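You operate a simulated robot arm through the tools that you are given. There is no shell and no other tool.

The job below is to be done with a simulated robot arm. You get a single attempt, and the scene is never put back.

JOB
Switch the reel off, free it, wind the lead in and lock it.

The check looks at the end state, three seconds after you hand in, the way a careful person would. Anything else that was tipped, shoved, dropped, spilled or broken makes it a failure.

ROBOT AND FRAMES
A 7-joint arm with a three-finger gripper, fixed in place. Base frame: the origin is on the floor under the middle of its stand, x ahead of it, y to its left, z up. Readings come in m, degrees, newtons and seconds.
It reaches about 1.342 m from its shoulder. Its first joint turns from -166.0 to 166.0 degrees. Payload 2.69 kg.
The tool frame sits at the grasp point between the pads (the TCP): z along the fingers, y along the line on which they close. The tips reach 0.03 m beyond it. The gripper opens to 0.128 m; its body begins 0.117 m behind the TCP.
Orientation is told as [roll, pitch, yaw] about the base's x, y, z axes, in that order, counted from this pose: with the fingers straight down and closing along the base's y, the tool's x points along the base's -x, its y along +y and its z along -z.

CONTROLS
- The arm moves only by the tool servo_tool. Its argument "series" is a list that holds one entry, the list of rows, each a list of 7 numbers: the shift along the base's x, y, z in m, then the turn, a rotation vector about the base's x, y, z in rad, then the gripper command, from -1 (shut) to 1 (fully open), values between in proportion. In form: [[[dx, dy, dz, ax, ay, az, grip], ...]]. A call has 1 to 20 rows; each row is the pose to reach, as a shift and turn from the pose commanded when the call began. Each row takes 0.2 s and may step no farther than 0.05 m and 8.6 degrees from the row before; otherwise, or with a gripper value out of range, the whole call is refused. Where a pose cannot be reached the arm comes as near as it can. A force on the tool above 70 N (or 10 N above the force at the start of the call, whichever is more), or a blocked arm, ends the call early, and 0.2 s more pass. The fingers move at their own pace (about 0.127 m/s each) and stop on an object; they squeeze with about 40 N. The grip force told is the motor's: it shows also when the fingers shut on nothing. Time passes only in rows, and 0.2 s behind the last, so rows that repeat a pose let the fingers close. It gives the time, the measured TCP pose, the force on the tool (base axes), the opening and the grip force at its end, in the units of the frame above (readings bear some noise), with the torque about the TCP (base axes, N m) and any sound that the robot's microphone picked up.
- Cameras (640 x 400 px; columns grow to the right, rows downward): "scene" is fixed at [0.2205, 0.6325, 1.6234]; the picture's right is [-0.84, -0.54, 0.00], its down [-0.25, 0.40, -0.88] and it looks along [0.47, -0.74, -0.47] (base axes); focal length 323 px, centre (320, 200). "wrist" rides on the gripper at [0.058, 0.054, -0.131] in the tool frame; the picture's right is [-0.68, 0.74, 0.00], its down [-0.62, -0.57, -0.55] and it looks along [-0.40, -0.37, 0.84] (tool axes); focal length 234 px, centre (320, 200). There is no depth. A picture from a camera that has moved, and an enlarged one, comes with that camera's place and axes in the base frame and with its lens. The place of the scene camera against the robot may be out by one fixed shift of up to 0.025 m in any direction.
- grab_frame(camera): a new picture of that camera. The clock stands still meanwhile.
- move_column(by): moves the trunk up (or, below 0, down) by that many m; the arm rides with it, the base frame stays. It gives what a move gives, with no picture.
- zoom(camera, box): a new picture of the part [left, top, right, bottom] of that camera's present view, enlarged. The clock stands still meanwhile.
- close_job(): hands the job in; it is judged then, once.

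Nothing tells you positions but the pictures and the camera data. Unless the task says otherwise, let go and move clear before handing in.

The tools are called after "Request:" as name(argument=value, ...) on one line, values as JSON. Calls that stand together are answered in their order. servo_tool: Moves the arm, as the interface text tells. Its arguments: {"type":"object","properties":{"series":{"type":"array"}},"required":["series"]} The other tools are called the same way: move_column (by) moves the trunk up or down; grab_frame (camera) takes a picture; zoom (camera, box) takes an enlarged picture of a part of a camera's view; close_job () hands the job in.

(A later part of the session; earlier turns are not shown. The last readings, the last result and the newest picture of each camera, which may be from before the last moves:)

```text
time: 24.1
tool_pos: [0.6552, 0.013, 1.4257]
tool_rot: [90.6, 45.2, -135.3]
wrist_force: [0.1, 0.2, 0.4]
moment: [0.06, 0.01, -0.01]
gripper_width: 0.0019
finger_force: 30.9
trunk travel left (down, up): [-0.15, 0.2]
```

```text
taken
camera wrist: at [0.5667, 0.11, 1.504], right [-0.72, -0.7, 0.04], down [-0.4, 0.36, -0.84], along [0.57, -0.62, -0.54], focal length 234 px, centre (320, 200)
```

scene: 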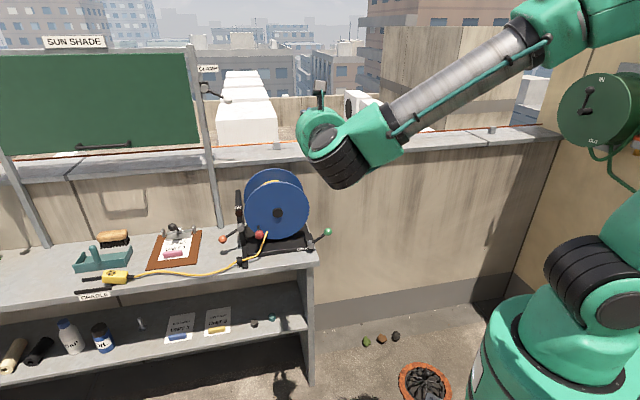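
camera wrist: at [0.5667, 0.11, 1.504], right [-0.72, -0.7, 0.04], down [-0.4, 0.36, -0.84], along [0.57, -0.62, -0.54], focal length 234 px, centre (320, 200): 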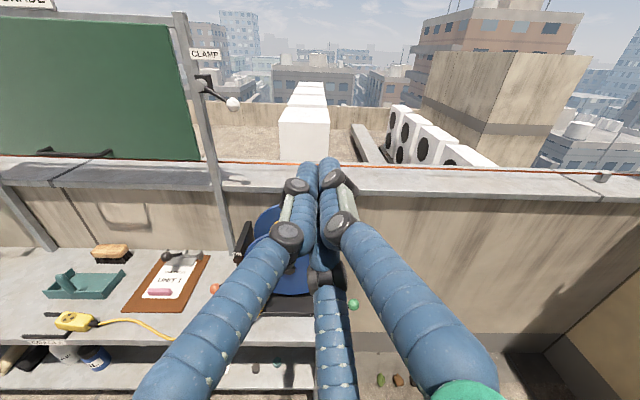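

The tool is level and facing the reel squarely, with the arm in a comfortable posture. I'll lower to drum height, still about 0.3 m in front of it, and open the fingers partly.

Request:
servo_tool(series=[[[0.008, 0.005, -0.042, 0, 0, 0, -0.5], [0.016, 0.01, -0.084, 0, 0, 0, 0], [0.024, 0.015, -0.126, 0, 0, 0, 0], [0.032, 0.02, -0.168, 0, 0, 0, 0], [0.04, 0.025, -0.21, 0, 0, 0, 0], [0.048, 0.03, -0.252, 0, 0, 0, 0], [0.056, 0.035, -0.294, 0, 0, 0, 0], [0.062, 0.039, -0.336, 0, 0, 0, 0], [0.062, 0.039, -0.376, 0, 0, 0, 0]]])

Request:
grab_frame(camera="scene")

Request:
grab_frame(camera="wrist")

```text
time: 26.1
tool_pos: [0.7208, 0.0528, 1.0505]
tool_rot: [90.6, 45.2, -135.3]
wrist_force: [0.3, -0.1, 0.6]
moment: [0.03, 0.03, -0.02]
gripper_width: 0.0639
finger_force: 0.0
trunk travel left (down, up): [-0.15, 0.2]
```

```text
taken
```

scene: 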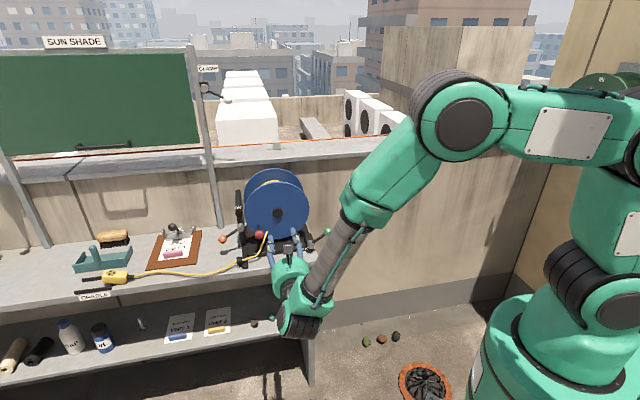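

```text
taken
camera wrist: at [0.6327, 0.1488, 1.1291], right [-0.72, -0.7, 0.04], down [-0.4, 0.37, -0.84], along [0.57, -0.62, -0.54], focal length 234 px, centre (320, 200)
```

wrist: 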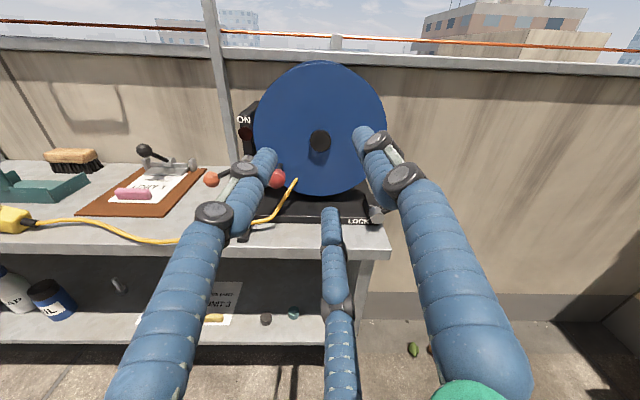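

Now I have a good upright view: the fingers surround the TCP like a three-jaw chuck, and the red knob projects where I triangulated it ([0.9445,-0.071,0.931]). I'll line up about 12 cm in front of the knob with the fingers at 5 cm opening.

Request:
servo_tool(series=[[[0.028, -0.008, -0.024, 0, 0, 0, -0.22], [0.056, -0.015, -0.048, 0, 0, 0, -0.22], [0.084, -0.023, -0.072, 0, 0, 0, -0.22], [0.112, -0.03, -0.096, 0, 0, 0, -0.22], [0.14, -0.038, -0.1195, 0, 0, 0, -0.22]]])

Request:
grab_frame(camera="wrist")

Request:
zoom(camera="scene", box=[210, 150, 370, 290])

```text
time: 27.3
tool_pos: [0.8571, 0.0132, 0.9304]
tool_rot: [90.7, 45.2, -135.3]
wrist_force: [-0.6, -0.3, 0.9]
moment: [0.04, 0.03, 0.0]
gripper_width: 0.0497
finger_force: 0.0
trunk travel left (down, up): [-0.15, 0.2]
```

```text
taken
camera wrist: at [0.7682, 0.1109, 1.0093], right [-0.71, -0.7, 0.04], down [-0.4, 0.36, -0.84], along [0.57, -0.62, -0.54], focal length 234 px, centre (320, 200)
```

wrist: 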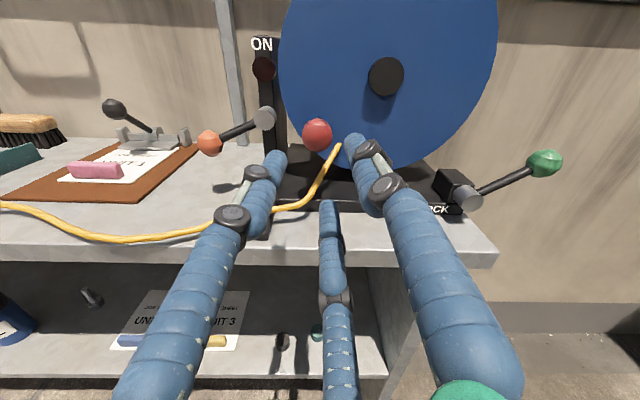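

```text
2.86 times, centred on (290, 220) of scene
camera zoom: at [0.2205, 0.6325, 1.6234], right [-0.84, -0.54, 0.0], down [-0.25, 0.4, -0.88], along [0.47, -0.74, -0.47], focal length 924 px, centre (406, 143)
```

zoom: 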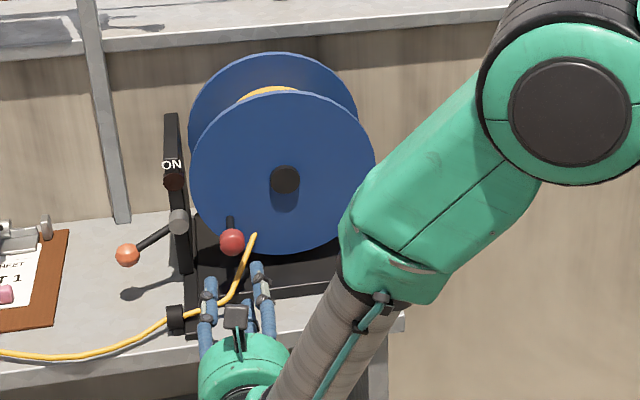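

The knob sits dead ahead of the finger centre, matching my estimate within a few millimetres. I'll slide straight in around it, slightly high to stay off the lead.

Request:
servo_tool(series=[[[0.021, -0.021, 0.004, 0, 0, 0, -0.22], [0.042, -0.042, 0.005, 0, 0, 0, -0.22], [0.06, -0.06, 0.005, 0, 0, 0, -0.22], [0.074, -0.074, 0.005, 0, 0, 0, -0.22], [0.084, -0.083, 0.005, 0, 0, 0, -0.22]]])

Request:
grab_frame(camera="wrist")

Request:
zoom(camera="scene", box=[210, 170, 310, 270])

```text
time: 28.5
tool_pos: [0.9426, -0.0695, 0.9353]
tool_rot: [90.5, 45.1, -135.2]
wrist_force: [0.2, 0.2, 0.3]
moment: [0.04, -0.04, -0.02]
gripper_width: 0.0497
finger_force: 0.1
trunk travel left (down, up): [-0.15, 0.2]
```

```text
taken
camera wrist: at [0.8541, 0.0273, 1.0138], right [-0.72, -0.7, 0.04], down [-0.4, 0.36, -0.84], along [0.57, -0.62, -0.54], focal length 234 px, centre (320, 200)
```

wrist: 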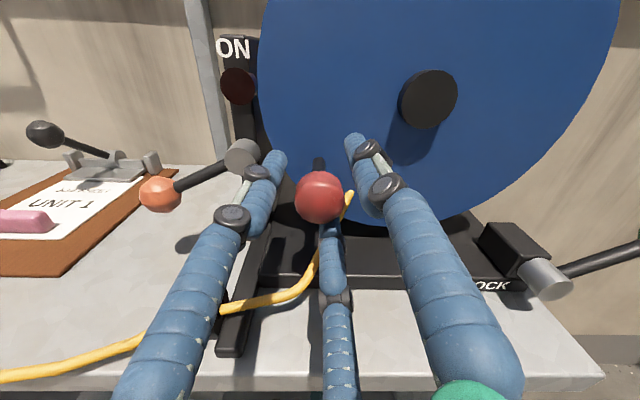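

```text
4.00 times, centred on (260, 220) of scene
camera zoom: at [0.2205, 0.6325, 1.6234], right [-0.84, -0.54, 0.0], down [-0.25, 0.4, -0.88], along [0.47, -0.74, -0.47], focal length 1293 px, centre (560, 120)
```

zoom: 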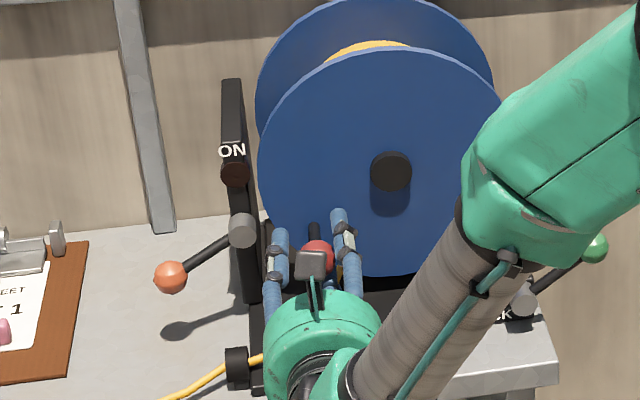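

The knob is inside the three fingers, centred, with no contact force. I'll close to a loose cage around it and nudge the crank a few degrees in the direction I believe winds in (bottom of the drum moving away from the guide), then look.

Request:
servo_tool(series=[[[0, 0, -0.002, 0, 0, 0, -0.4], [0, 0, -0.003, 0, 0, 0, -0.4], [-0.0037, -0.0035, -0.0095, 0, 0, 0, -0.4], [-0.0077, -0.0075, -0.0159, 0, 0, 0, -0.4], [-0.0121, -0.0117, -0.0215, 0, 0, 0, -0.4]]])

Request:
grab_frame(camera="wrist")

Request:
zoom(camera="scene", box=[70, 170, 330, 310])

```text
time: 29.7
tool_pos: [0.9301, -0.0823, 0.912]
tool_rot: [90.6, 45.1, -135.4]
wrist_force: [-0.5, 0.5, 0.1]
moment: [0.04, -0.04, 0.01]
gripper_width: 0.0386
finger_force: 0.1
trunk travel left (down, up): [-0.15, 0.2]
```

```text
taken
camera wrist: at [0.841, 0.0149, 0.9914], right [-0.72, -0.7, 0.04], down [-0.4, 0.37, -0.84], along [0.57, -0.62, -0.54], focal length 234 px, centre (320, 200)
```

wrist: 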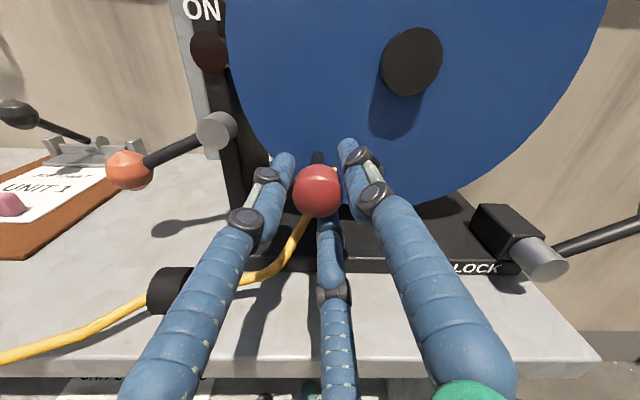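

```text
2.46 times, centred on (200, 240) of scene
camera zoom: at [0.2205, 0.6325, 1.6234], right [-0.84, -0.54, 0.0], down [-0.25, 0.4, -0.88], along [0.47, -0.74, -0.47], focal length 796 px, centre (615, 102)
```

zoom: 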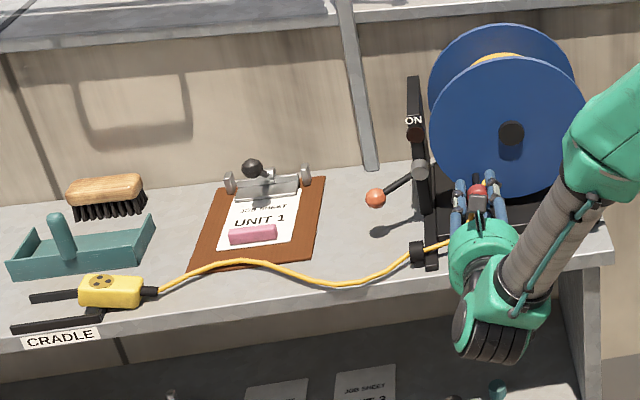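

The drum turns freely, but the lead between the guide and the socket has gained slack — so that direction pays lead out. I'll reverse: crank back up the other way and check that the lead shortens.

Request:
servo_tool(series=[[[0.0073, 0.007, 0.0097, 0, 0, 0, -0.4], [0.0131, 0.0127, 0.0201, 0, 0, 0, -0.4], [0.0179, 0.0173, 0.0315, 0, 0, 0, -0.4], [0.0214, 0.0207, 0.0437, 0, 0, 0, -0.4], [0.0237, 0.0229, 0.0565, 0, 0, 0, -0.4], [0.0247, 0.0239, 0.0696, 0, 0, 0, -0.4]]])

Request:
grab_frame(camera="wrist")

Request:
zoom(camera="scene", box=[70, 170, 330, 310])

```text
time: 31.1
tool_pos: [0.9554, -0.059, 0.9831]
tool_rot: [90.6, 45.2, -135.4]
wrist_force: [0.2, 0.4, -0.3]
moment: [-0.01, 0.01, 0.0]
gripper_width: 0.0382
finger_force: 0.1
trunk travel left (down, up): [-0.15, 0.2]
```

```text
taken
camera wrist: at [0.8665, 0.0388, 1.0623], right [-0.72, -0.7, 0.04], down [-0.4, 0.37, -0.84], along [0.57, -0.62, -0.54], focal length 234 px, centre (320, 200)
```

wrist: 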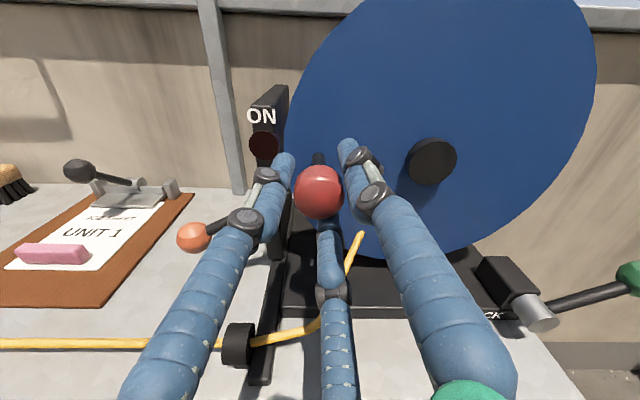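

```text
2.46 times, centred on (200, 240) of scene
camera zoom: at [0.2205, 0.6325, 1.6234], right [-0.84, -0.54, 0.0], down [-0.25, 0.4, -0.88], along [0.47, -0.74, -0.47], focal length 796 px, centre (615, 102)
```

zoom: 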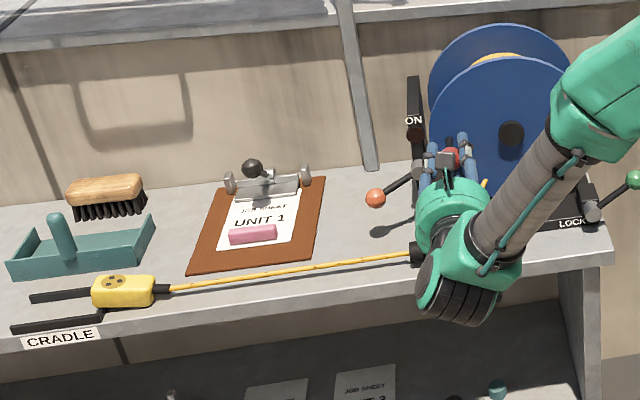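

Reversing took up the slack: the lead is now taut and straight and the socket has just started sliding toward the reel. So clockwise (seen from the front) winds in; I'll continue that way and keep an eye on the socket near the clipboard.

Request:
servo_tool(series=[[[-0.0006, -0.0006, 0.0165, 0, 0, 0, -0.4], [-0.0033, -0.0032, 0.0325, 0, 0, 0, -0.4], [-0.0079, -0.0077, 0.0477, 0, 0, 0, -0.4], [-0.0144, -0.0139, 0.0615, 0, 0, 0, -0.4], [-0.0224, -0.0217, 0.0735, 0, 0, 0, -0.4], [-0.0319, -0.0308, 0.0834, 0, 0, 0, -0.4]]])

Request:
grab_frame(camera="wrist")

Request:
zoom(camera="scene", box=[70, 170, 330, 310])

```text
time: 32.5
tool_pos: [0.9241, -0.0863, 1.0666]
tool_rot: [90.6, 45.1, -135.3]
wrist_force: [-0.7, -1.2, -1.5]
moment: [-0.02, 0.05, -0.06]
gripper_width: 0.0397
finger_force: 1.5
trunk travel left (down, up): [-0.15, 0.2]
```

```text
taken
camera wrist: at [0.8349, 0.0108, 1.1455], right [-0.72, -0.7, 0.04], down [-0.4, 0.37, -0.84], along [0.57, -0.62, -0.54], focal length 234 px, centre (320, 200)
```

wrist: 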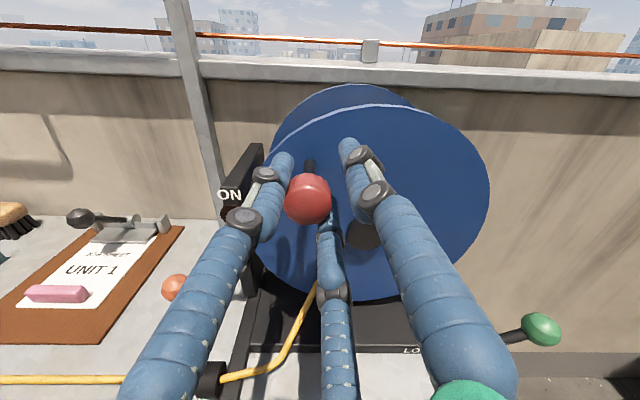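

```text
2.46 times, centred on (200, 240) of scene
camera zoom: at [0.2205, 0.6325, 1.6234], right [-0.84, -0.54, 0.0], down [-0.25, 0.4, -0.88], along [0.47, -0.74, -0.47], focal length 796 px, centre (615, 102)
```

zoom: 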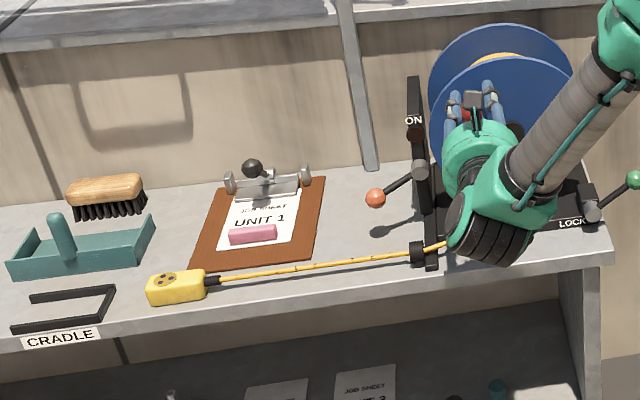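

The socket is following nicely (about 8.5 cm for 60° of crank) and clears the clipboard; roughly 0.3 m of lead is left. I'll continue over the top.

Request:
servo_tool(series=[[[-0.0105, -0.0102, 0.0075, 0, 0, 0, -0.4], [-0.0219, -0.0211, 0.0123, 0, 0, 0, -0.4], [-0.0336, -0.0325, 0.0143, 0, 0, 0, -0.4], [-0.0455, -0.0439, 0.0135, 0, 0, 0, -0.4], [-0.057, -0.0551, 0.0097, 0, 0, 0, -0.4], [-0.0679, -0.0656, 0.0033, 0, 0, 0, -0.4], [-0.0778, -0.0752, -0.0057, 0, 0, 0, -0.4]]])

Request:
grab_frame(camera="wrist")

Request:
zoom(camera="scene", box=[70, 170, 330, 310])

```text
time: 33.7
tool_pos: [0.8733, -0.1388, 1.0958]
tool_rot: [92.3, 46.3, -134.1]
wrist_force: [6.8, -2.7, 20.1]
moment: [0.53, -0.32, -0.27]
gripper_width: 0.0442
finger_force: 4.1
trunk travel left (down, up): [-0.15, 0.2]
stopped in row 6: the force on the tool passed its limit at 75 N (the readings are from after the stop); the commanded pose is now the measured one
```

```text
taken
camera wrist: at [0.7829, -0.0424, 1.1713], right [-0.72, -0.7, 0.02], down [-0.38, 0.36, -0.85], along [0.59, -0.62, -0.52], focal length 234 px, centre (320, 200)
```

wrist: 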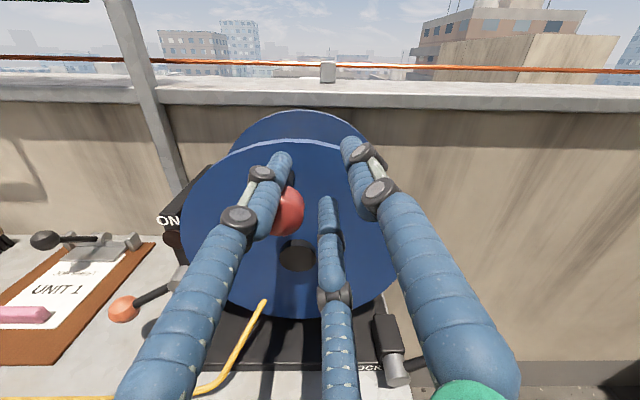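

```text
2.46 times, centred on (200, 240) of scene
camera zoom: at [0.2205, 0.6325, 1.6234], right [-0.84, -0.54, 0.0], down [-0.25, 0.4, -0.88], along [0.47, -0.74, -0.47], focal length 796 px, centre (615, 102)
```

zoom: 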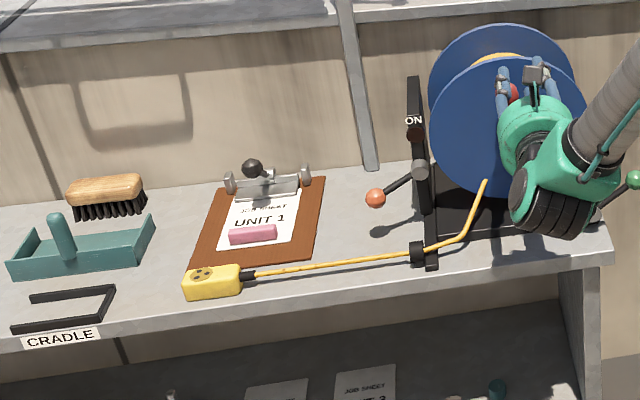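

The call stopped on force at about φ=105°, with the knob pressed against one finger. I need to find out what is resisting — I'll look closely at the socket next to the clipboard and at the knob.

Request:
zoom(camera="scene", box=[120, 240, 220, 310])

Request:
zoom(camera="wrist", box=[220, 110, 420, 310])

Request:
zoom(camera="scene", box=[230, 150, 350, 260])

```text
5.71 times, centred on (170, 275) of scene
camera zoom: at [0.2205, 0.6325, 1.6234], right [-0.84, -0.54, 0.0], down [-0.25, 0.4, -0.88], along [0.47, -0.74, -0.47], focal length 1847 px, centre (1177, -229)
```

zoom: 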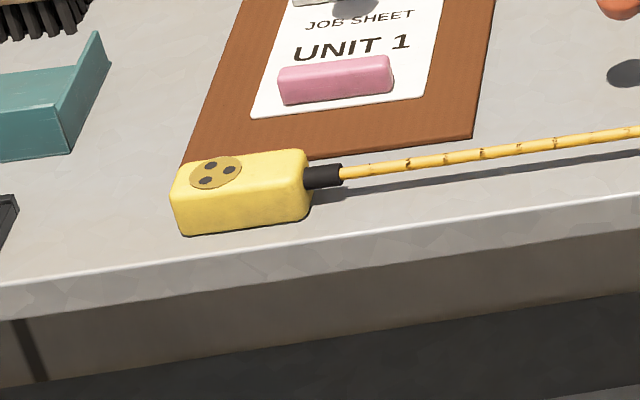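

```text
2.00 times, centred on (320, 210) of wrist
camera zoom: at [0.7829, -0.0424, 1.1713], right [-0.72, -0.7, 0.02], down [-0.38, 0.36, -0.85], along [0.59, -0.62, -0.52], focal length 468 px, centre (320, 180)
```

zoom: 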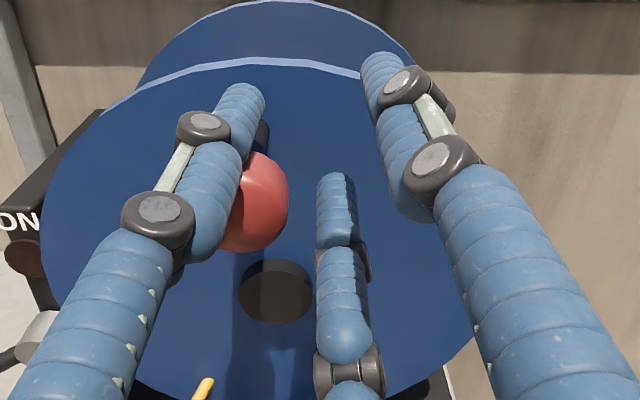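

```text
3.64 times, centred on (290, 205) of scene
camera zoom: at [0.2205, 0.6325, 1.6234], right [-0.84, -0.54, 0.0], down [-0.25, 0.4, -0.88], along [0.47, -0.74, -0.47], focal length 1175 px, centre (429, 182)
```

zoom: 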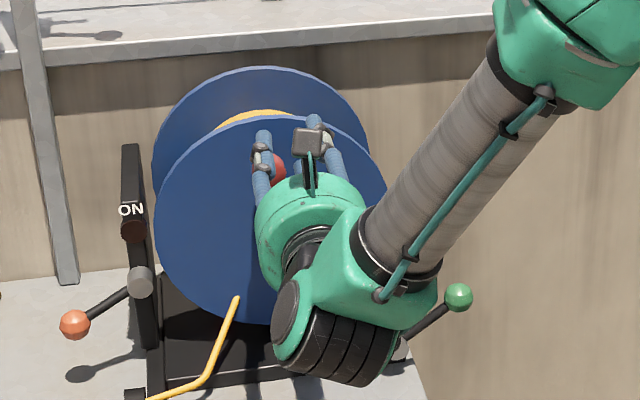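

The socket is clear of the clipboard (its base is about 4 cm in front of it); the trouble is only that the loosely caged knob slipped toward the gap between two fingers. I'll open, re-centre on the knob at the top of its circle and take a proper grip.

Request:
servo_tool(series=[[[0, 0, 0, 0, 0, 0, 0.0], [0, 0, 0, 0, 0, 0, 0.0], [0.0083, 0.0073, -0.0082, 0.0025, 0.0145, -0.0022, 0.0], [0.0166, 0.0146, -0.0164, 0.005, 0.029, -0.0045, 0.0]]])

Request:
grab_frame(camera="wrist")

```text
time: 34.7
tool_pos: [0.8903, -0.1239, 1.08]
tool_rot: [90.3, 45.3, -135.5]
wrist_force: [14.2, 13.4, 40.9]
moment: [0.73, -1.77, -0.38]
gripper_width: 0.0839
finger_force: 14.9
trunk travel left (down, up): [-0.15, 0.2]
```

```text
taken
camera wrist: at [0.8015, -0.027, 1.1586], right [-0.72, -0.7, 0.04], down [-0.4, 0.37, -0.84], along [0.57, -0.62, -0.54], focal length 234 px, centre (320, 200)
```

wrist: 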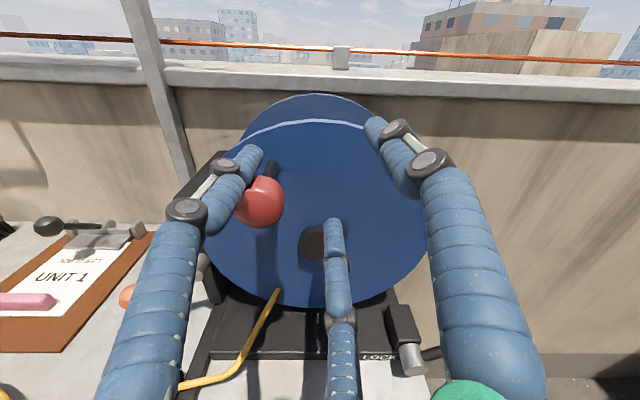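

The knob is still hooked against the left finger and was pushed back to about φ=64°. I'll ease off, back straight out along the drum axis, and re-approach it properly centred.

Request:
servo_tool(series=[[[0.0, 0.0, 0.01, 0, 0, 0, 0.3], [-0.004, 0.004, 0.014, 0, 0, 0, 0.3], [-0.018, 0.019, 0.014, 0, 0, 0, 0.3], [-0.038, 0.039, 0.014, 0, 0, 0, 0.2], [-0.06, 0.062, 0.014, 0, 0, 0, 0.0], [-0.083, 0.086, 0.014, 0, 0, 0, -0.2]]])

Request:
grab_frame(camera="wrist")

Request:
zoom(camera="scene", box=[70, 170, 330, 310])

```text
time: 36.1
tool_pos: [0.8077, -0.0407, 1.0873]
tool_rot: [89.8, 44.9, -136.1]
wrist_force: [0.2, -0.5, 0.1]
moment: [0.02, -0.02, -0.06]
gripper_width: 0.0512
finger_force: 0.1
trunk travel left (down, up): [-0.15, 0.2]
```

```text
taken
camera wrist: at [0.7198, 0.0564, 1.1672], right [-0.72, -0.69, 0.04], down [-0.41, 0.37, -0.83], along [0.56, -0.62, -0.55], focal length 234 px, centre (320, 200)
```

wrist: 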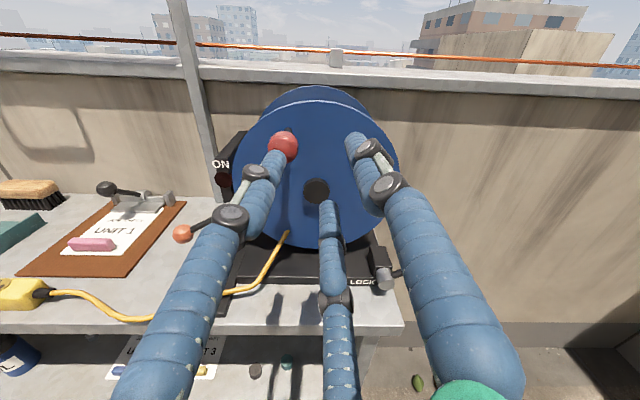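

```text
2.46 times, centred on (200, 240) of scene
camera zoom: at [0.2205, 0.6325, 1.6234], right [-0.84, -0.54, 0.0], down [-0.25, 0.4, -0.88], along [0.47, -0.74, -0.47], focal length 796 px, centre (615, 102)
```

zoom: 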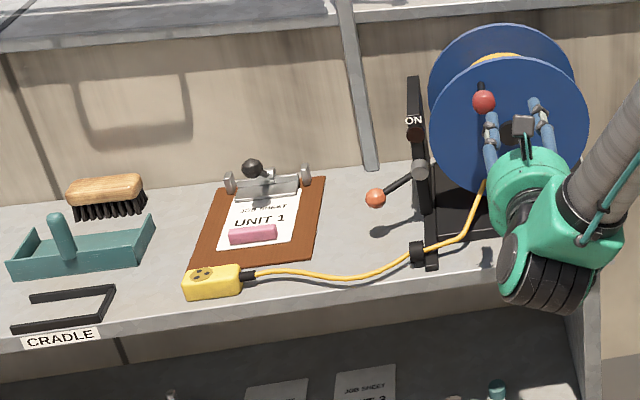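

The knob is now at about φ=66° and free of the fingers. I'll line up squarely in front of it, with the fingers at 5 cm opening, and check before closing in.

Request:
servo_tool(series=[[[0.0138, 0.0133, -0.007, 0, 0, 0, -0.2], [0.0276, 0.0267, -0.0143, 0, 0, 0, -0.2], [0.0415, 0.0123, -0.0143, 0, 0, 0, -0.2], [0.0554, -0.002, -0.0143, 0, 0, 0, -0.2]]])

Request:
grab_frame(camera="wrist")

```text
time: 37.1
tool_pos: [0.8611, -0.0419, 1.0731]
tool_rot: [89.8, 44.9, -136.1]
wrist_force: [0.1, 0.0, 0.1]
moment: [0.02, -0.01, 0.01]
gripper_width: 0.0513
finger_force: 0.2
trunk travel left (down, up): [-0.15, 0.2]
```

```text
taken
camera wrist: at [0.7732, 0.0556, 1.1534], right [-0.72, -0.69, 0.04], down [-0.41, 0.37, -0.83], along [0.56, -0.62, -0.55], focal length 234 px, centre (320, 200)
```

wrist: 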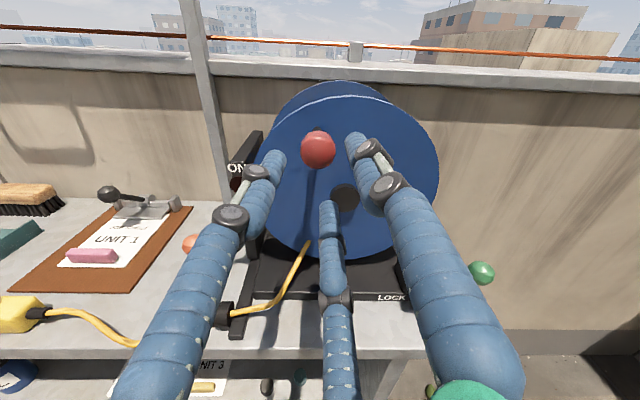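

The knob is exactly on the finger axis. I'll advance the last 7.5 cm and grip it.

Request:
servo_tool(series=[[[0.0174, -0.018, 0, 0, 0, 0, -0.2], [0.0348, -0.036, 0, 0, 0, 0, -0.2], [0.0521, -0.0539, 0, 0, 0, 0, -0.2], [0.0521, -0.0539, 0, 0, 0, 0, -1], [0.0521, -0.0539, 0, 0, 0, 0, -1], [0.0521, -0.0539, 0, 0, 0, 0, -1]]])

Request:
grab_frame(camera="wrist")

```text
time: 38.5
tool_pos: [0.9129, -0.0957, 1.0735]
tool_rot: [89.7, 44.8, -136.3]
wrist_force: [1.2, -9.5, -7.8]
moment: [-0.07, 0.14, -0.17]
gripper_width: 0.0317
finger_force: 44.9
trunk travel left (down, up): [-0.15, 0.2]
```

```text
taken
camera wrist: at [0.8252, 0.001, 1.1526], right [-0.72, -0.69, 0.04], down [-0.41, 0.37, -0.83], along [0.56, -0.62, -0.55], focal length 234 px, centre (320, 200)
```

wrist: 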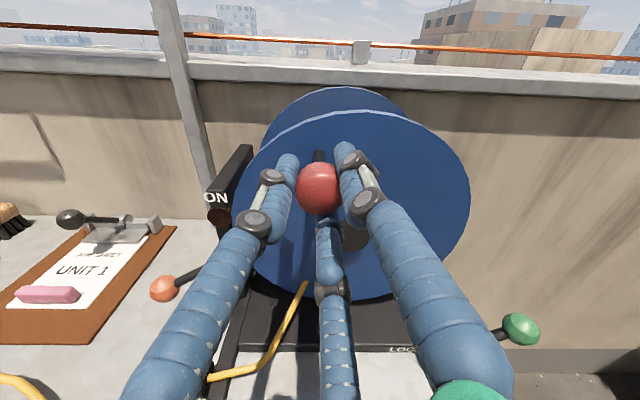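

The knob is firmly gripped. I'll crank on over the top in small steps and check the forces.

Request:
servo_tool(series=[[[-0.009, -0.0087, 0.0046, 0, 0, 0, -1], [-0.0184, -0.0178, 0.0073, 0, 0, 0, -1], [-0.0279, -0.027, 0.0083, 0, 0, 0, -1], [-0.0375, -0.0362, 0.0073, 0, 0, 0, -1]]])

Request:
grab_frame(camera="wrist")

Request:
zoom(camera="scene", box=[70, 170, 330, 310])

```text
time: 39.5
tool_pos: [0.8767, -0.1315, 1.0797]
tool_rot: [89.7, 44.9, -136.2]
wrist_force: [9.6, -1.8, -22.4]
moment: [0.78, 0.53, 0.34]
gripper_width: 0.0318
finger_force: 45.1
trunk travel left (down, up): [-0.15, 0.2]
```

```text
taken
camera wrist: at [0.7888, -0.0343, 1.1594], right [-0.72, -0.69, 0.05], down [-0.41, 0.37, -0.83], along [0.56, -0.62, -0.55], focal length 234 px, centre (320, 200)
```

wrist: 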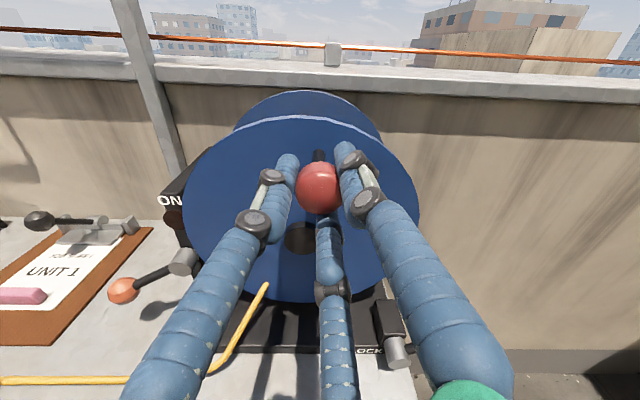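

```text
2.46 times, centred on (200, 240) of scene
camera zoom: at [0.2205, 0.6325, 1.6234], right [-0.84, -0.54, 0.0], down [-0.25, 0.4, -0.88], along [0.47, -0.74, -0.47], focal length 796 px, centre (615, 102)
```

zoom: 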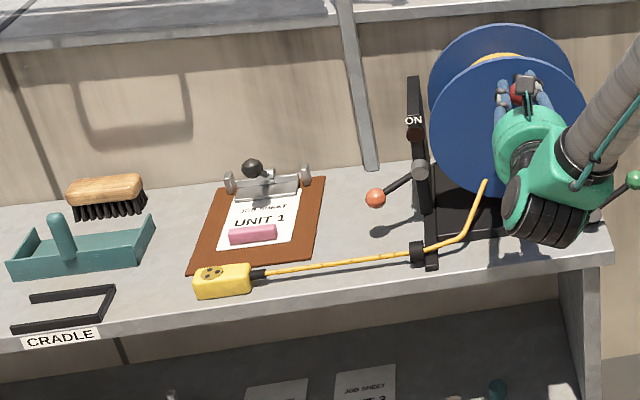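

The grip works: the lead is taut again and the socket keeps coming. The tool is carried slightly high, so I'll trim 3 mm down and continue round.

Request:
servo_tool(series=[[[-0.0093, -0.009, -0.0047, 0, 0, 0, -1], [-0.0182, -0.0176, -0.0103, 0, 0, 0, -1], [-0.0265, -0.0257, -0.0165, 0, 0, 0, -1], [-0.0342, -0.0331, -0.0242, 0, 0, 0, -1], [-0.041, -0.0397, -0.0334, 0, 0, 0, -1]]])

Request:
grab_frame(camera="wrist")

Request:
zoom(camera="scene", box=[70, 170, 330, 310])

```text
time: 40.7
tool_pos: [0.8351, -0.1709, 1.0474]
tool_rot: [89.9, 44.8, -136.1]
wrist_force: [11.5, -3.3, 1.0]
moment: [0.27, -0.17, 0.42]
gripper_width: 0.0319
finger_force: 45.2
trunk travel left (down, up): [-0.15, 0.2]
```

```text
taken
camera wrist: at [0.7475, -0.0736, 1.1283], right [-0.72, -0.69, 0.04], down [-0.41, 0.37, -0.83], along [0.56, -0.62, -0.55], focal length 234 px, centre (320, 200)
```

wrist: 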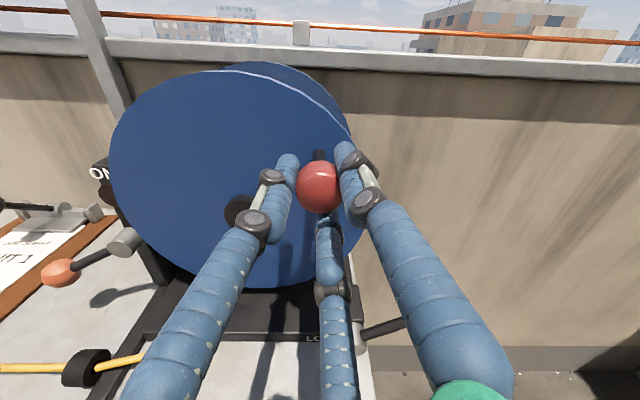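

```text
2.46 times, centred on (200, 240) of scene
camera zoom: at [0.2205, 0.6325, 1.6234], right [-0.84, -0.54, 0.0], down [-0.25, 0.4, -0.88], along [0.47, -0.74, -0.47], focal length 796 px, centre (615, 102)
```

zoom: 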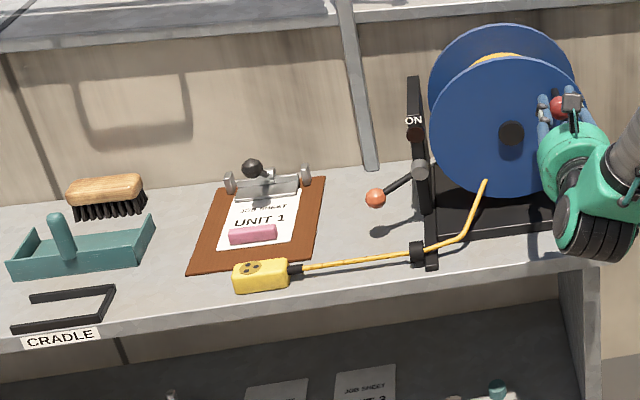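

The socket is well past the clipboard corner now, with about 12 cm to go. I'll carry on down the right-hand side.

Request:
servo_tool(series=[[[-0.0051, -0.0063, -0.0104, 0, 0, 0, -1], [-0.0092, -0.0116, -0.0218, 0, 0, 0, -1], [-0.0127, -0.0151, -0.034, 0, 0, 0, -1], [-0.015, -0.0173, -0.0468, 0, 0, 0, -1], [-0.016, -0.0182, -0.0599, 0, 0, 0, -1]]])

Request:
grab_frame(camera="wrist")

Request:
zoom(camera="scene", box=[70, 170, 330, 310])

```text
time: 41.9
tool_pos: [0.8176, -0.189, 0.9872]
tool_rot: [89.9, 44.9, -136.1]
wrist_force: [17.9, 1.0, 3.0]
moment: [0.02, -0.28, -0.2]
gripper_width: 0.0323
finger_force: 44.4
trunk travel left (down, up): [-0.15, 0.2]
```

```text
taken
camera wrist: at [0.7301, -0.091, 1.067], right [-0.72, -0.69, 0.04], down [-0.41, 0.37, -0.83], along [0.56, -0.62, -0.55], focal length 234 px, centre (320, 200)
```

wrist: 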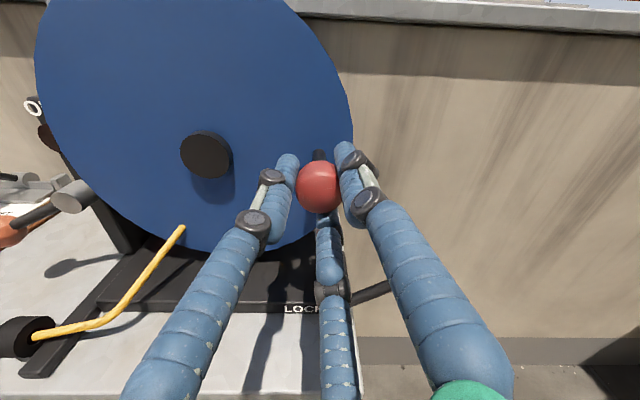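

```text
2.46 times, centred on (200, 240) of scene
camera zoom: at [0.2205, 0.6325, 1.6234], right [-0.84, -0.54, 0.0], down [-0.25, 0.4, -0.88], along [0.47, -0.74, -0.47], focal length 796 px, centre (615, 102)
```

zoom: 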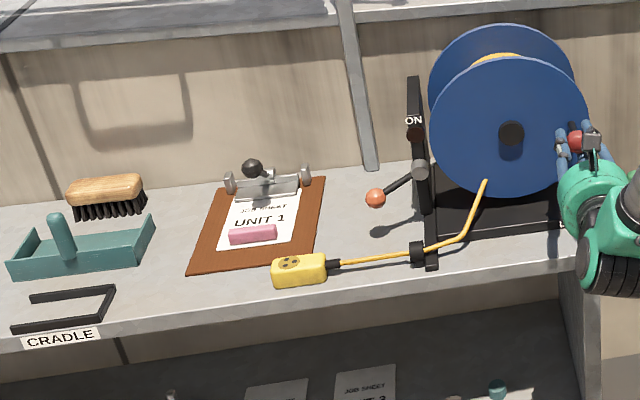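

About 8–9 cm of lead is left outside the guide. I'll continue down the right side, trimming slightly inward.

Request:
servo_tool(series=[[[0.0039, 0.001, -0.0132, 0, 0, 0, -1], [0.0056, 0.0026, -0.0262, 0, 0, 0, -1], [0.0084, 0.0054, -0.0387, 0, 0, 0, -1], [0.0126, 0.0094, -0.0506, 0, 0, 0, -1]]])

Request:
grab_frame(camera="wrist")

Request:
zoom(camera="scene", box=[70, 170, 330, 310])

```text
time: 42.4
tool_pos: [0.8212, -0.1916, 0.9839]
tool_rot: [91.5, 45.5, -135.5]
wrist_force: [-22.9, -7.4, 29.8]
moment: [0.82, 0.98, 0.05]
gripper_width: 0.0317
finger_force: 44.9
trunk travel left (down, up): [-0.15, 0.2]
stopped in row 2: the force on the tool passed its limit at 86 N (the readings are from after the stop); the commanded pose is now the measured one
```

```text
taken
camera wrist: at [0.7331, -0.0923, 1.0615], right [-0.73, -0.69, 0.03], down [-0.39, 0.37, -0.84], along [0.57, -0.63, -0.53], focal length 234 px, centre (320, 200)
```

wrist: 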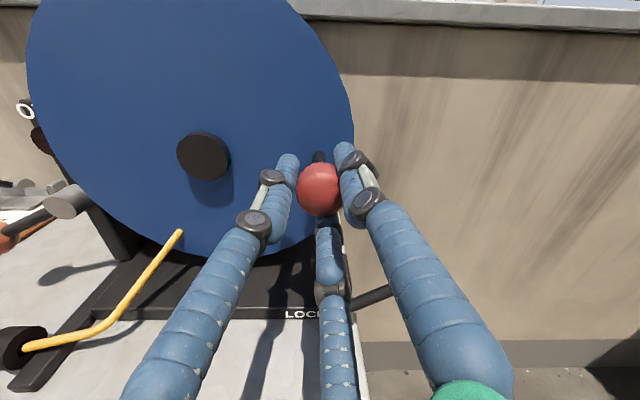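

```text
2.46 times, centred on (200, 240) of scene
camera zoom: at [0.2205, 0.6325, 1.6234], right [-0.84, -0.54, 0.0], down [-0.25, 0.4, -0.88], along [0.47, -0.74, -0.47], focal length 796 px, centre (615, 102)
```

zoom: 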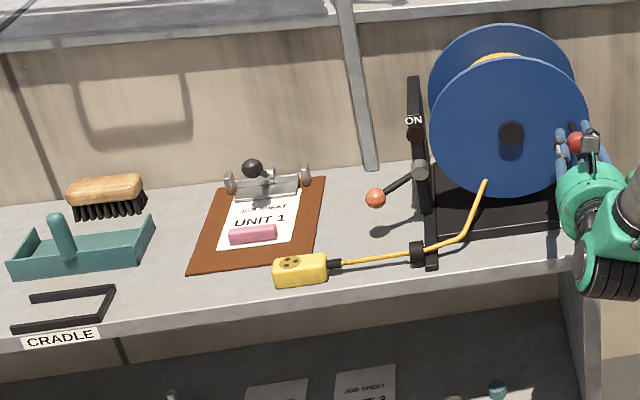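

The crank stopped dead at φ≈180° with the socket still about 8 cm short of the guide. I'll look closely for what is in the way before pushing again.

Request:
zoom(camera="scene", box=[240, 180, 340, 270])

Request:
zoom(camera="scene", box=[160, 240, 260, 310])

Request:
zoom(camera="wrist", box=[240, 120, 440, 320])

Request:
grab_frame(camera="scene")

```text
4.44 times, centred on (290, 225) of scene
camera zoom: at [0.2205, 0.6325, 1.6234], right [-0.84, -0.54, 0.0], down [-0.25, 0.4, -0.88], along [0.47, -0.74, -0.47], focal length 1437 px, centre (453, 89)
```

zoom: 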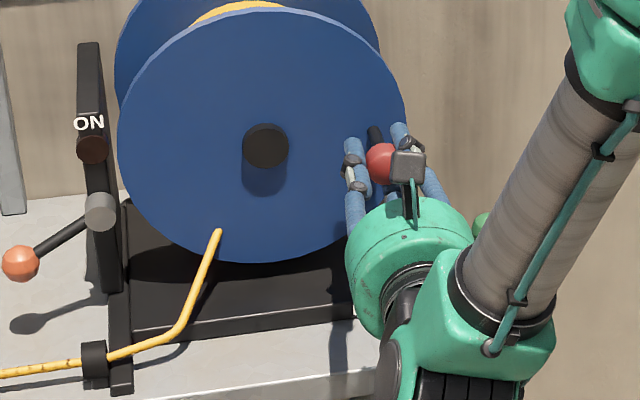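

```text
5.71 times, centred on (210, 275) of scene
camera zoom: at [0.2205, 0.6325, 1.6234], right [-0.84, -0.54, 0.0], down [-0.25, 0.4, -0.88], along [0.47, -0.74, -0.47], focal length 1847 px, centre (949, -229)
```

zoom: 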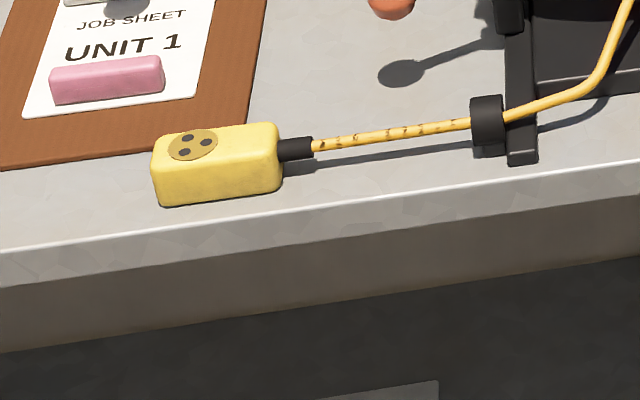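

```text
2.00 times, centred on (340, 220) of wrist
camera zoom: at [0.7331, -0.0923, 1.0615], right [-0.73, -0.69, 0.03], down [-0.39, 0.37, -0.84], along [0.57, -0.63, -0.53], focal length 468 px, centre (280, 160)
```

zoom: 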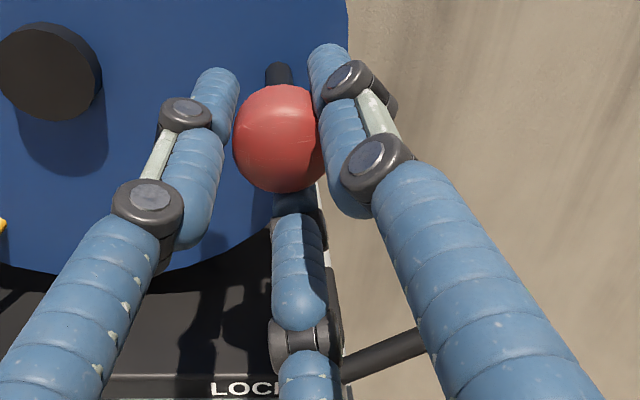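

```text
taken
```

scene: 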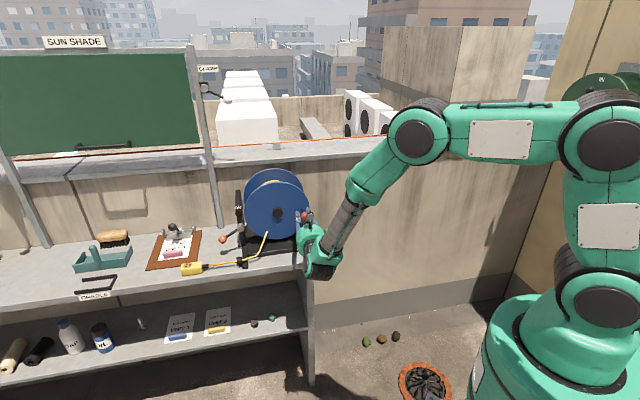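

I see nothing touching the socket or the knob; it feels like a rigid stop. I'll first relax the sideways strain, then press on tangentially by only a few millimetres to test whether the drum really is at its end of travel.

Request:
servo_tool(series=[[[-0.003, -0.0012, 0.004, 0, 0, 0, -1], [-0.003, -0.0012, 0.004, 0, 0, 0, -1]]])

Request:
servo_tool(series=[[[0, 0, -0.003, 0, 0, 0, -1], [0, 0, -0.006, 0, 0, 0, -1], [0, 0, -0.008, 0, 0, 0, -1]]])

Request:
grab_frame(camera="wrist")

```text
time: 43.0
tool_pos: [0.8216, -0.191, 0.9834]
tool_rot: [91.0, 45.4, -135.6]
wrist_force: [16.3, -24.7, 17.7]
moment: [0.63, 0.71, 0.88]
gripper_width: 0.0317
finger_force: 45.1
trunk travel left (down, up): [-0.15, 0.2]
```

```text
time: 43.8
tool_pos: [0.8208, -0.1914, 0.9833]
tool_rot: [91.8, 45.7, -135.0]
wrist_force: [11.4, -25.0, 67.8]
moment: [0.27, 0.49, 0.55]
gripper_width: 0.0321
finger_force: 44.9
trunk travel left (down, up): [-0.15, 0.2]
```

```text
taken
camera wrist: at [0.7317, -0.0925, 1.0605], right [-0.72, -0.69, 0.03], down [-0.38, 0.37, -0.85], along [0.57, -0.63, -0.53], focal length 234 px, centre (320, 200)
```

wrist: 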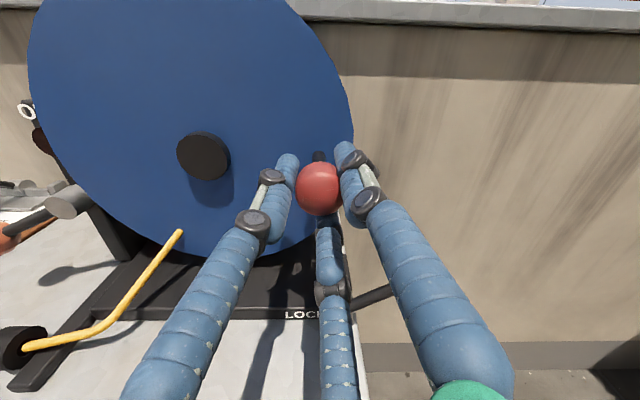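

Nearly 70 N moves it no further, so the drum appears to be at its end of travel. I'll unload, open the fingers and back straight out to inspect the reel.

Request:
servo_tool(series=[[[0, 0, 0.004, 0, 0, 0, -1], [0, 0, 0.006, 0, 0, 0, -0.5], [0, 0, 0.006, 0, 0, 0, -0.1], [0, 0, 0.006, 0, 0, 0, 0], [-0.012, 0.012, 0.006, 0, 0, 0, 0], [-0.035, 0.036, 0.006, 0, 0, 0, 0], [-0.066, 0.068, 0.006, 0, 0, 0, 0], [-0.098, 0.101, 0.006, 0, 0, 0, 0]]])

Request:
grab_frame(camera="wrist")

Request:
zoom(camera="scene", box=[150, 150, 350, 290])

```text
time: 45.6
tool_pos: [0.7231, -0.0882, 0.9765]
tool_rot: [90.9, 45.2, -135.7]
wrist_force: [0.6, 0.8, 0.1]
moment: [-0.01, -0.04, -0.01]
gripper_width: 0.064
finger_force: 0.0
trunk travel left (down, up): [-0.15, 0.2]
```

```text
taken
camera wrist: at [0.6342, 0.0104, 1.0547], right [-0.72, -0.69, 0.04], down [-0.4, 0.37, -0.84], along [0.57, -0.62, -0.54], focal length 234 px, centre (320, 200)
```

wrist: 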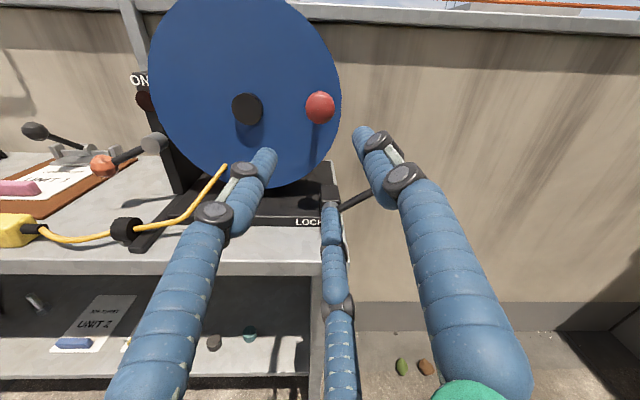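

```text
2.86 times, centred on (250, 220) of scene
camera zoom: at [0.2205, 0.6325, 1.6234], right [-0.84, -0.54, 0.0], down [-0.25, 0.4, -0.88], along [0.47, -0.74, -0.47], focal length 924 px, centre (520, 143)
```

zoom: 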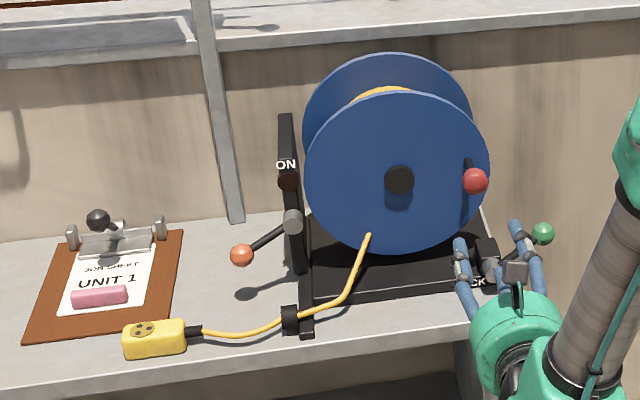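

The knob settled back to about φ=170° when I eased up, which left a little slack. I'll test the stop another way: shut fingers placed above the knob, pushing it straight down, so nothing of the gripper can foul the reel.

Request:
servo_tool(series=[[[0, 0, 0.036, 0, 0, 0, -1], [0.001, 0.001, 0.072, 0, 0, 0, -1], [0.027, -0.024, 0.075, 0, 0, 0, -1], [0.052, -0.05, 0.075, 0, 0, 0, -1], [0.077, -0.076, 0.075, 0, 0, 0, -1], [0.1, -0.1, 0.075, 0, 0, 0, -1]]])

Request:
grab_frame(camera="wrist")

Request:
zoom(camera="scene", box=[150, 150, 350, 290])

```text
time: 47.0
tool_pos: [0.8229, -0.1892, 1.0516]
tool_rot: [90.9, 45.2, -135.7]
wrist_force: [0.7, -0.2, -0.3]
moment: [0.02, 0.01, 0.01]
gripper_width: 0.0023
finger_force: 31.0
trunk travel left (down, up): [-0.15, 0.2]
```

```text
taken
camera wrist: at [0.735, -0.0908, 1.1298], right [-0.72, -0.69, 0.04], down [-0.4, 0.37, -0.84], along [0.57, -0.62, -0.54], focal length 234 px, centre (320, 200)
```

wrist: 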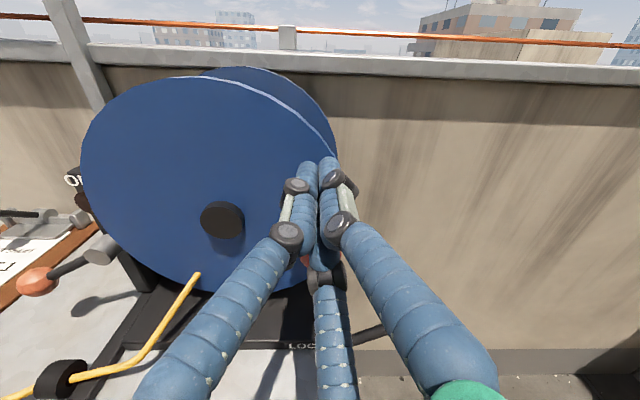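

```text
2.86 times, centred on (250, 220) of scene
camera zoom: at [0.2205, 0.6325, 1.6234], right [-0.84, -0.54, 0.0], down [-0.25, 0.4, -0.88], along [0.47, -0.74, -0.47], focal length 924 px, centre (520, 143)
```

zoom: 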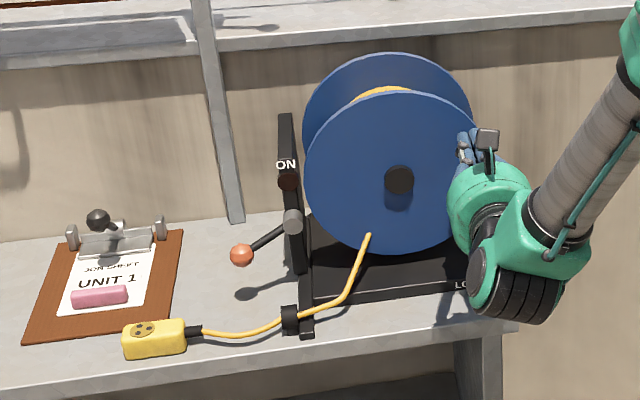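

The shut fingers are right above the knob. Pushing down in small steps now.

Request:
servo_tool(series=[[[0, 0, -0.008, 0, 0, 0, -1], [0, 0, -0.016, 0, 0, 0, -1], [0, 0, -0.024, 0, 0, 0, -1], [0, 0, -0.032, 0, 0, 0, -1], [0, 0, -0.04, 0, 0, 0, -1], [0, 0, -0.048, 0, 0, 0, -1]]])

Request:
grab_frame(camera="wrist")

Request:
zoom(camera="scene", box=[150, 150, 350, 290])

```text
time: 48.5
tool_pos: [0.8277, -0.1888, 1.0237]
tool_rot: [92.7, 46.0, -134.6]
wrist_force: [10.7, -1.5, 16.9]
moment: [0.12, 0.0, -0.06]
gripper_width: 0.002
finger_force: 31.4
trunk travel left (down, up): [-0.15, 0.2]
stopped in row 6: the force on the tool passed its limit at 74 N (the readings are from after the stop); the commanded pose is now the measured one
```

```text
taken
camera wrist: at [0.7376, -0.0906, 1.0982], right [-0.72, -0.69, 0.02], down [-0.37, 0.36, -0.85], along [0.58, -0.63, -0.52], focal length 234 px, centre (320, 200)
```

wrist: 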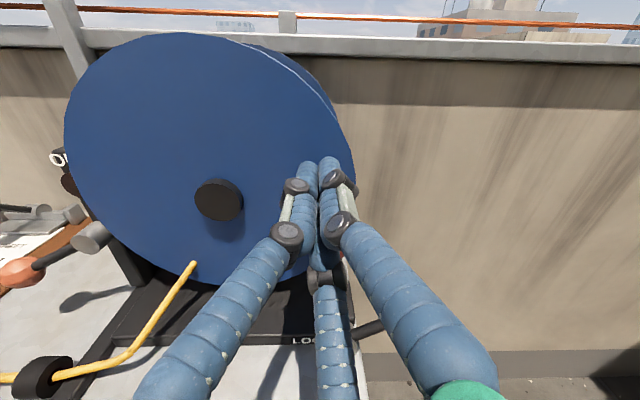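

```text
2.86 times, centred on (250, 220) of scene
camera zoom: at [0.2205, 0.6325, 1.6234], right [-0.84, -0.54, 0.0], down [-0.25, 0.4, -0.88], along [0.47, -0.74, -0.47], focal length 924 px, centre (520, 143)
```

zoom: 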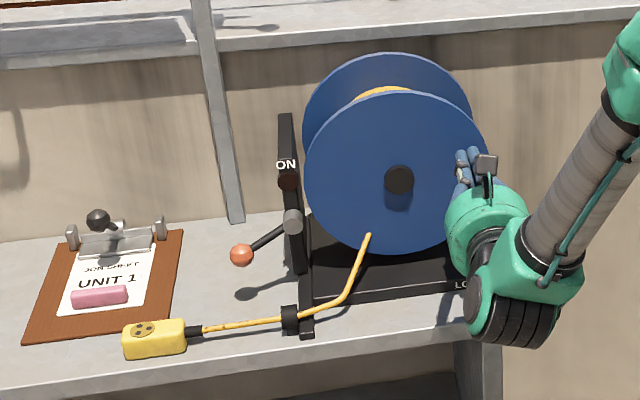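

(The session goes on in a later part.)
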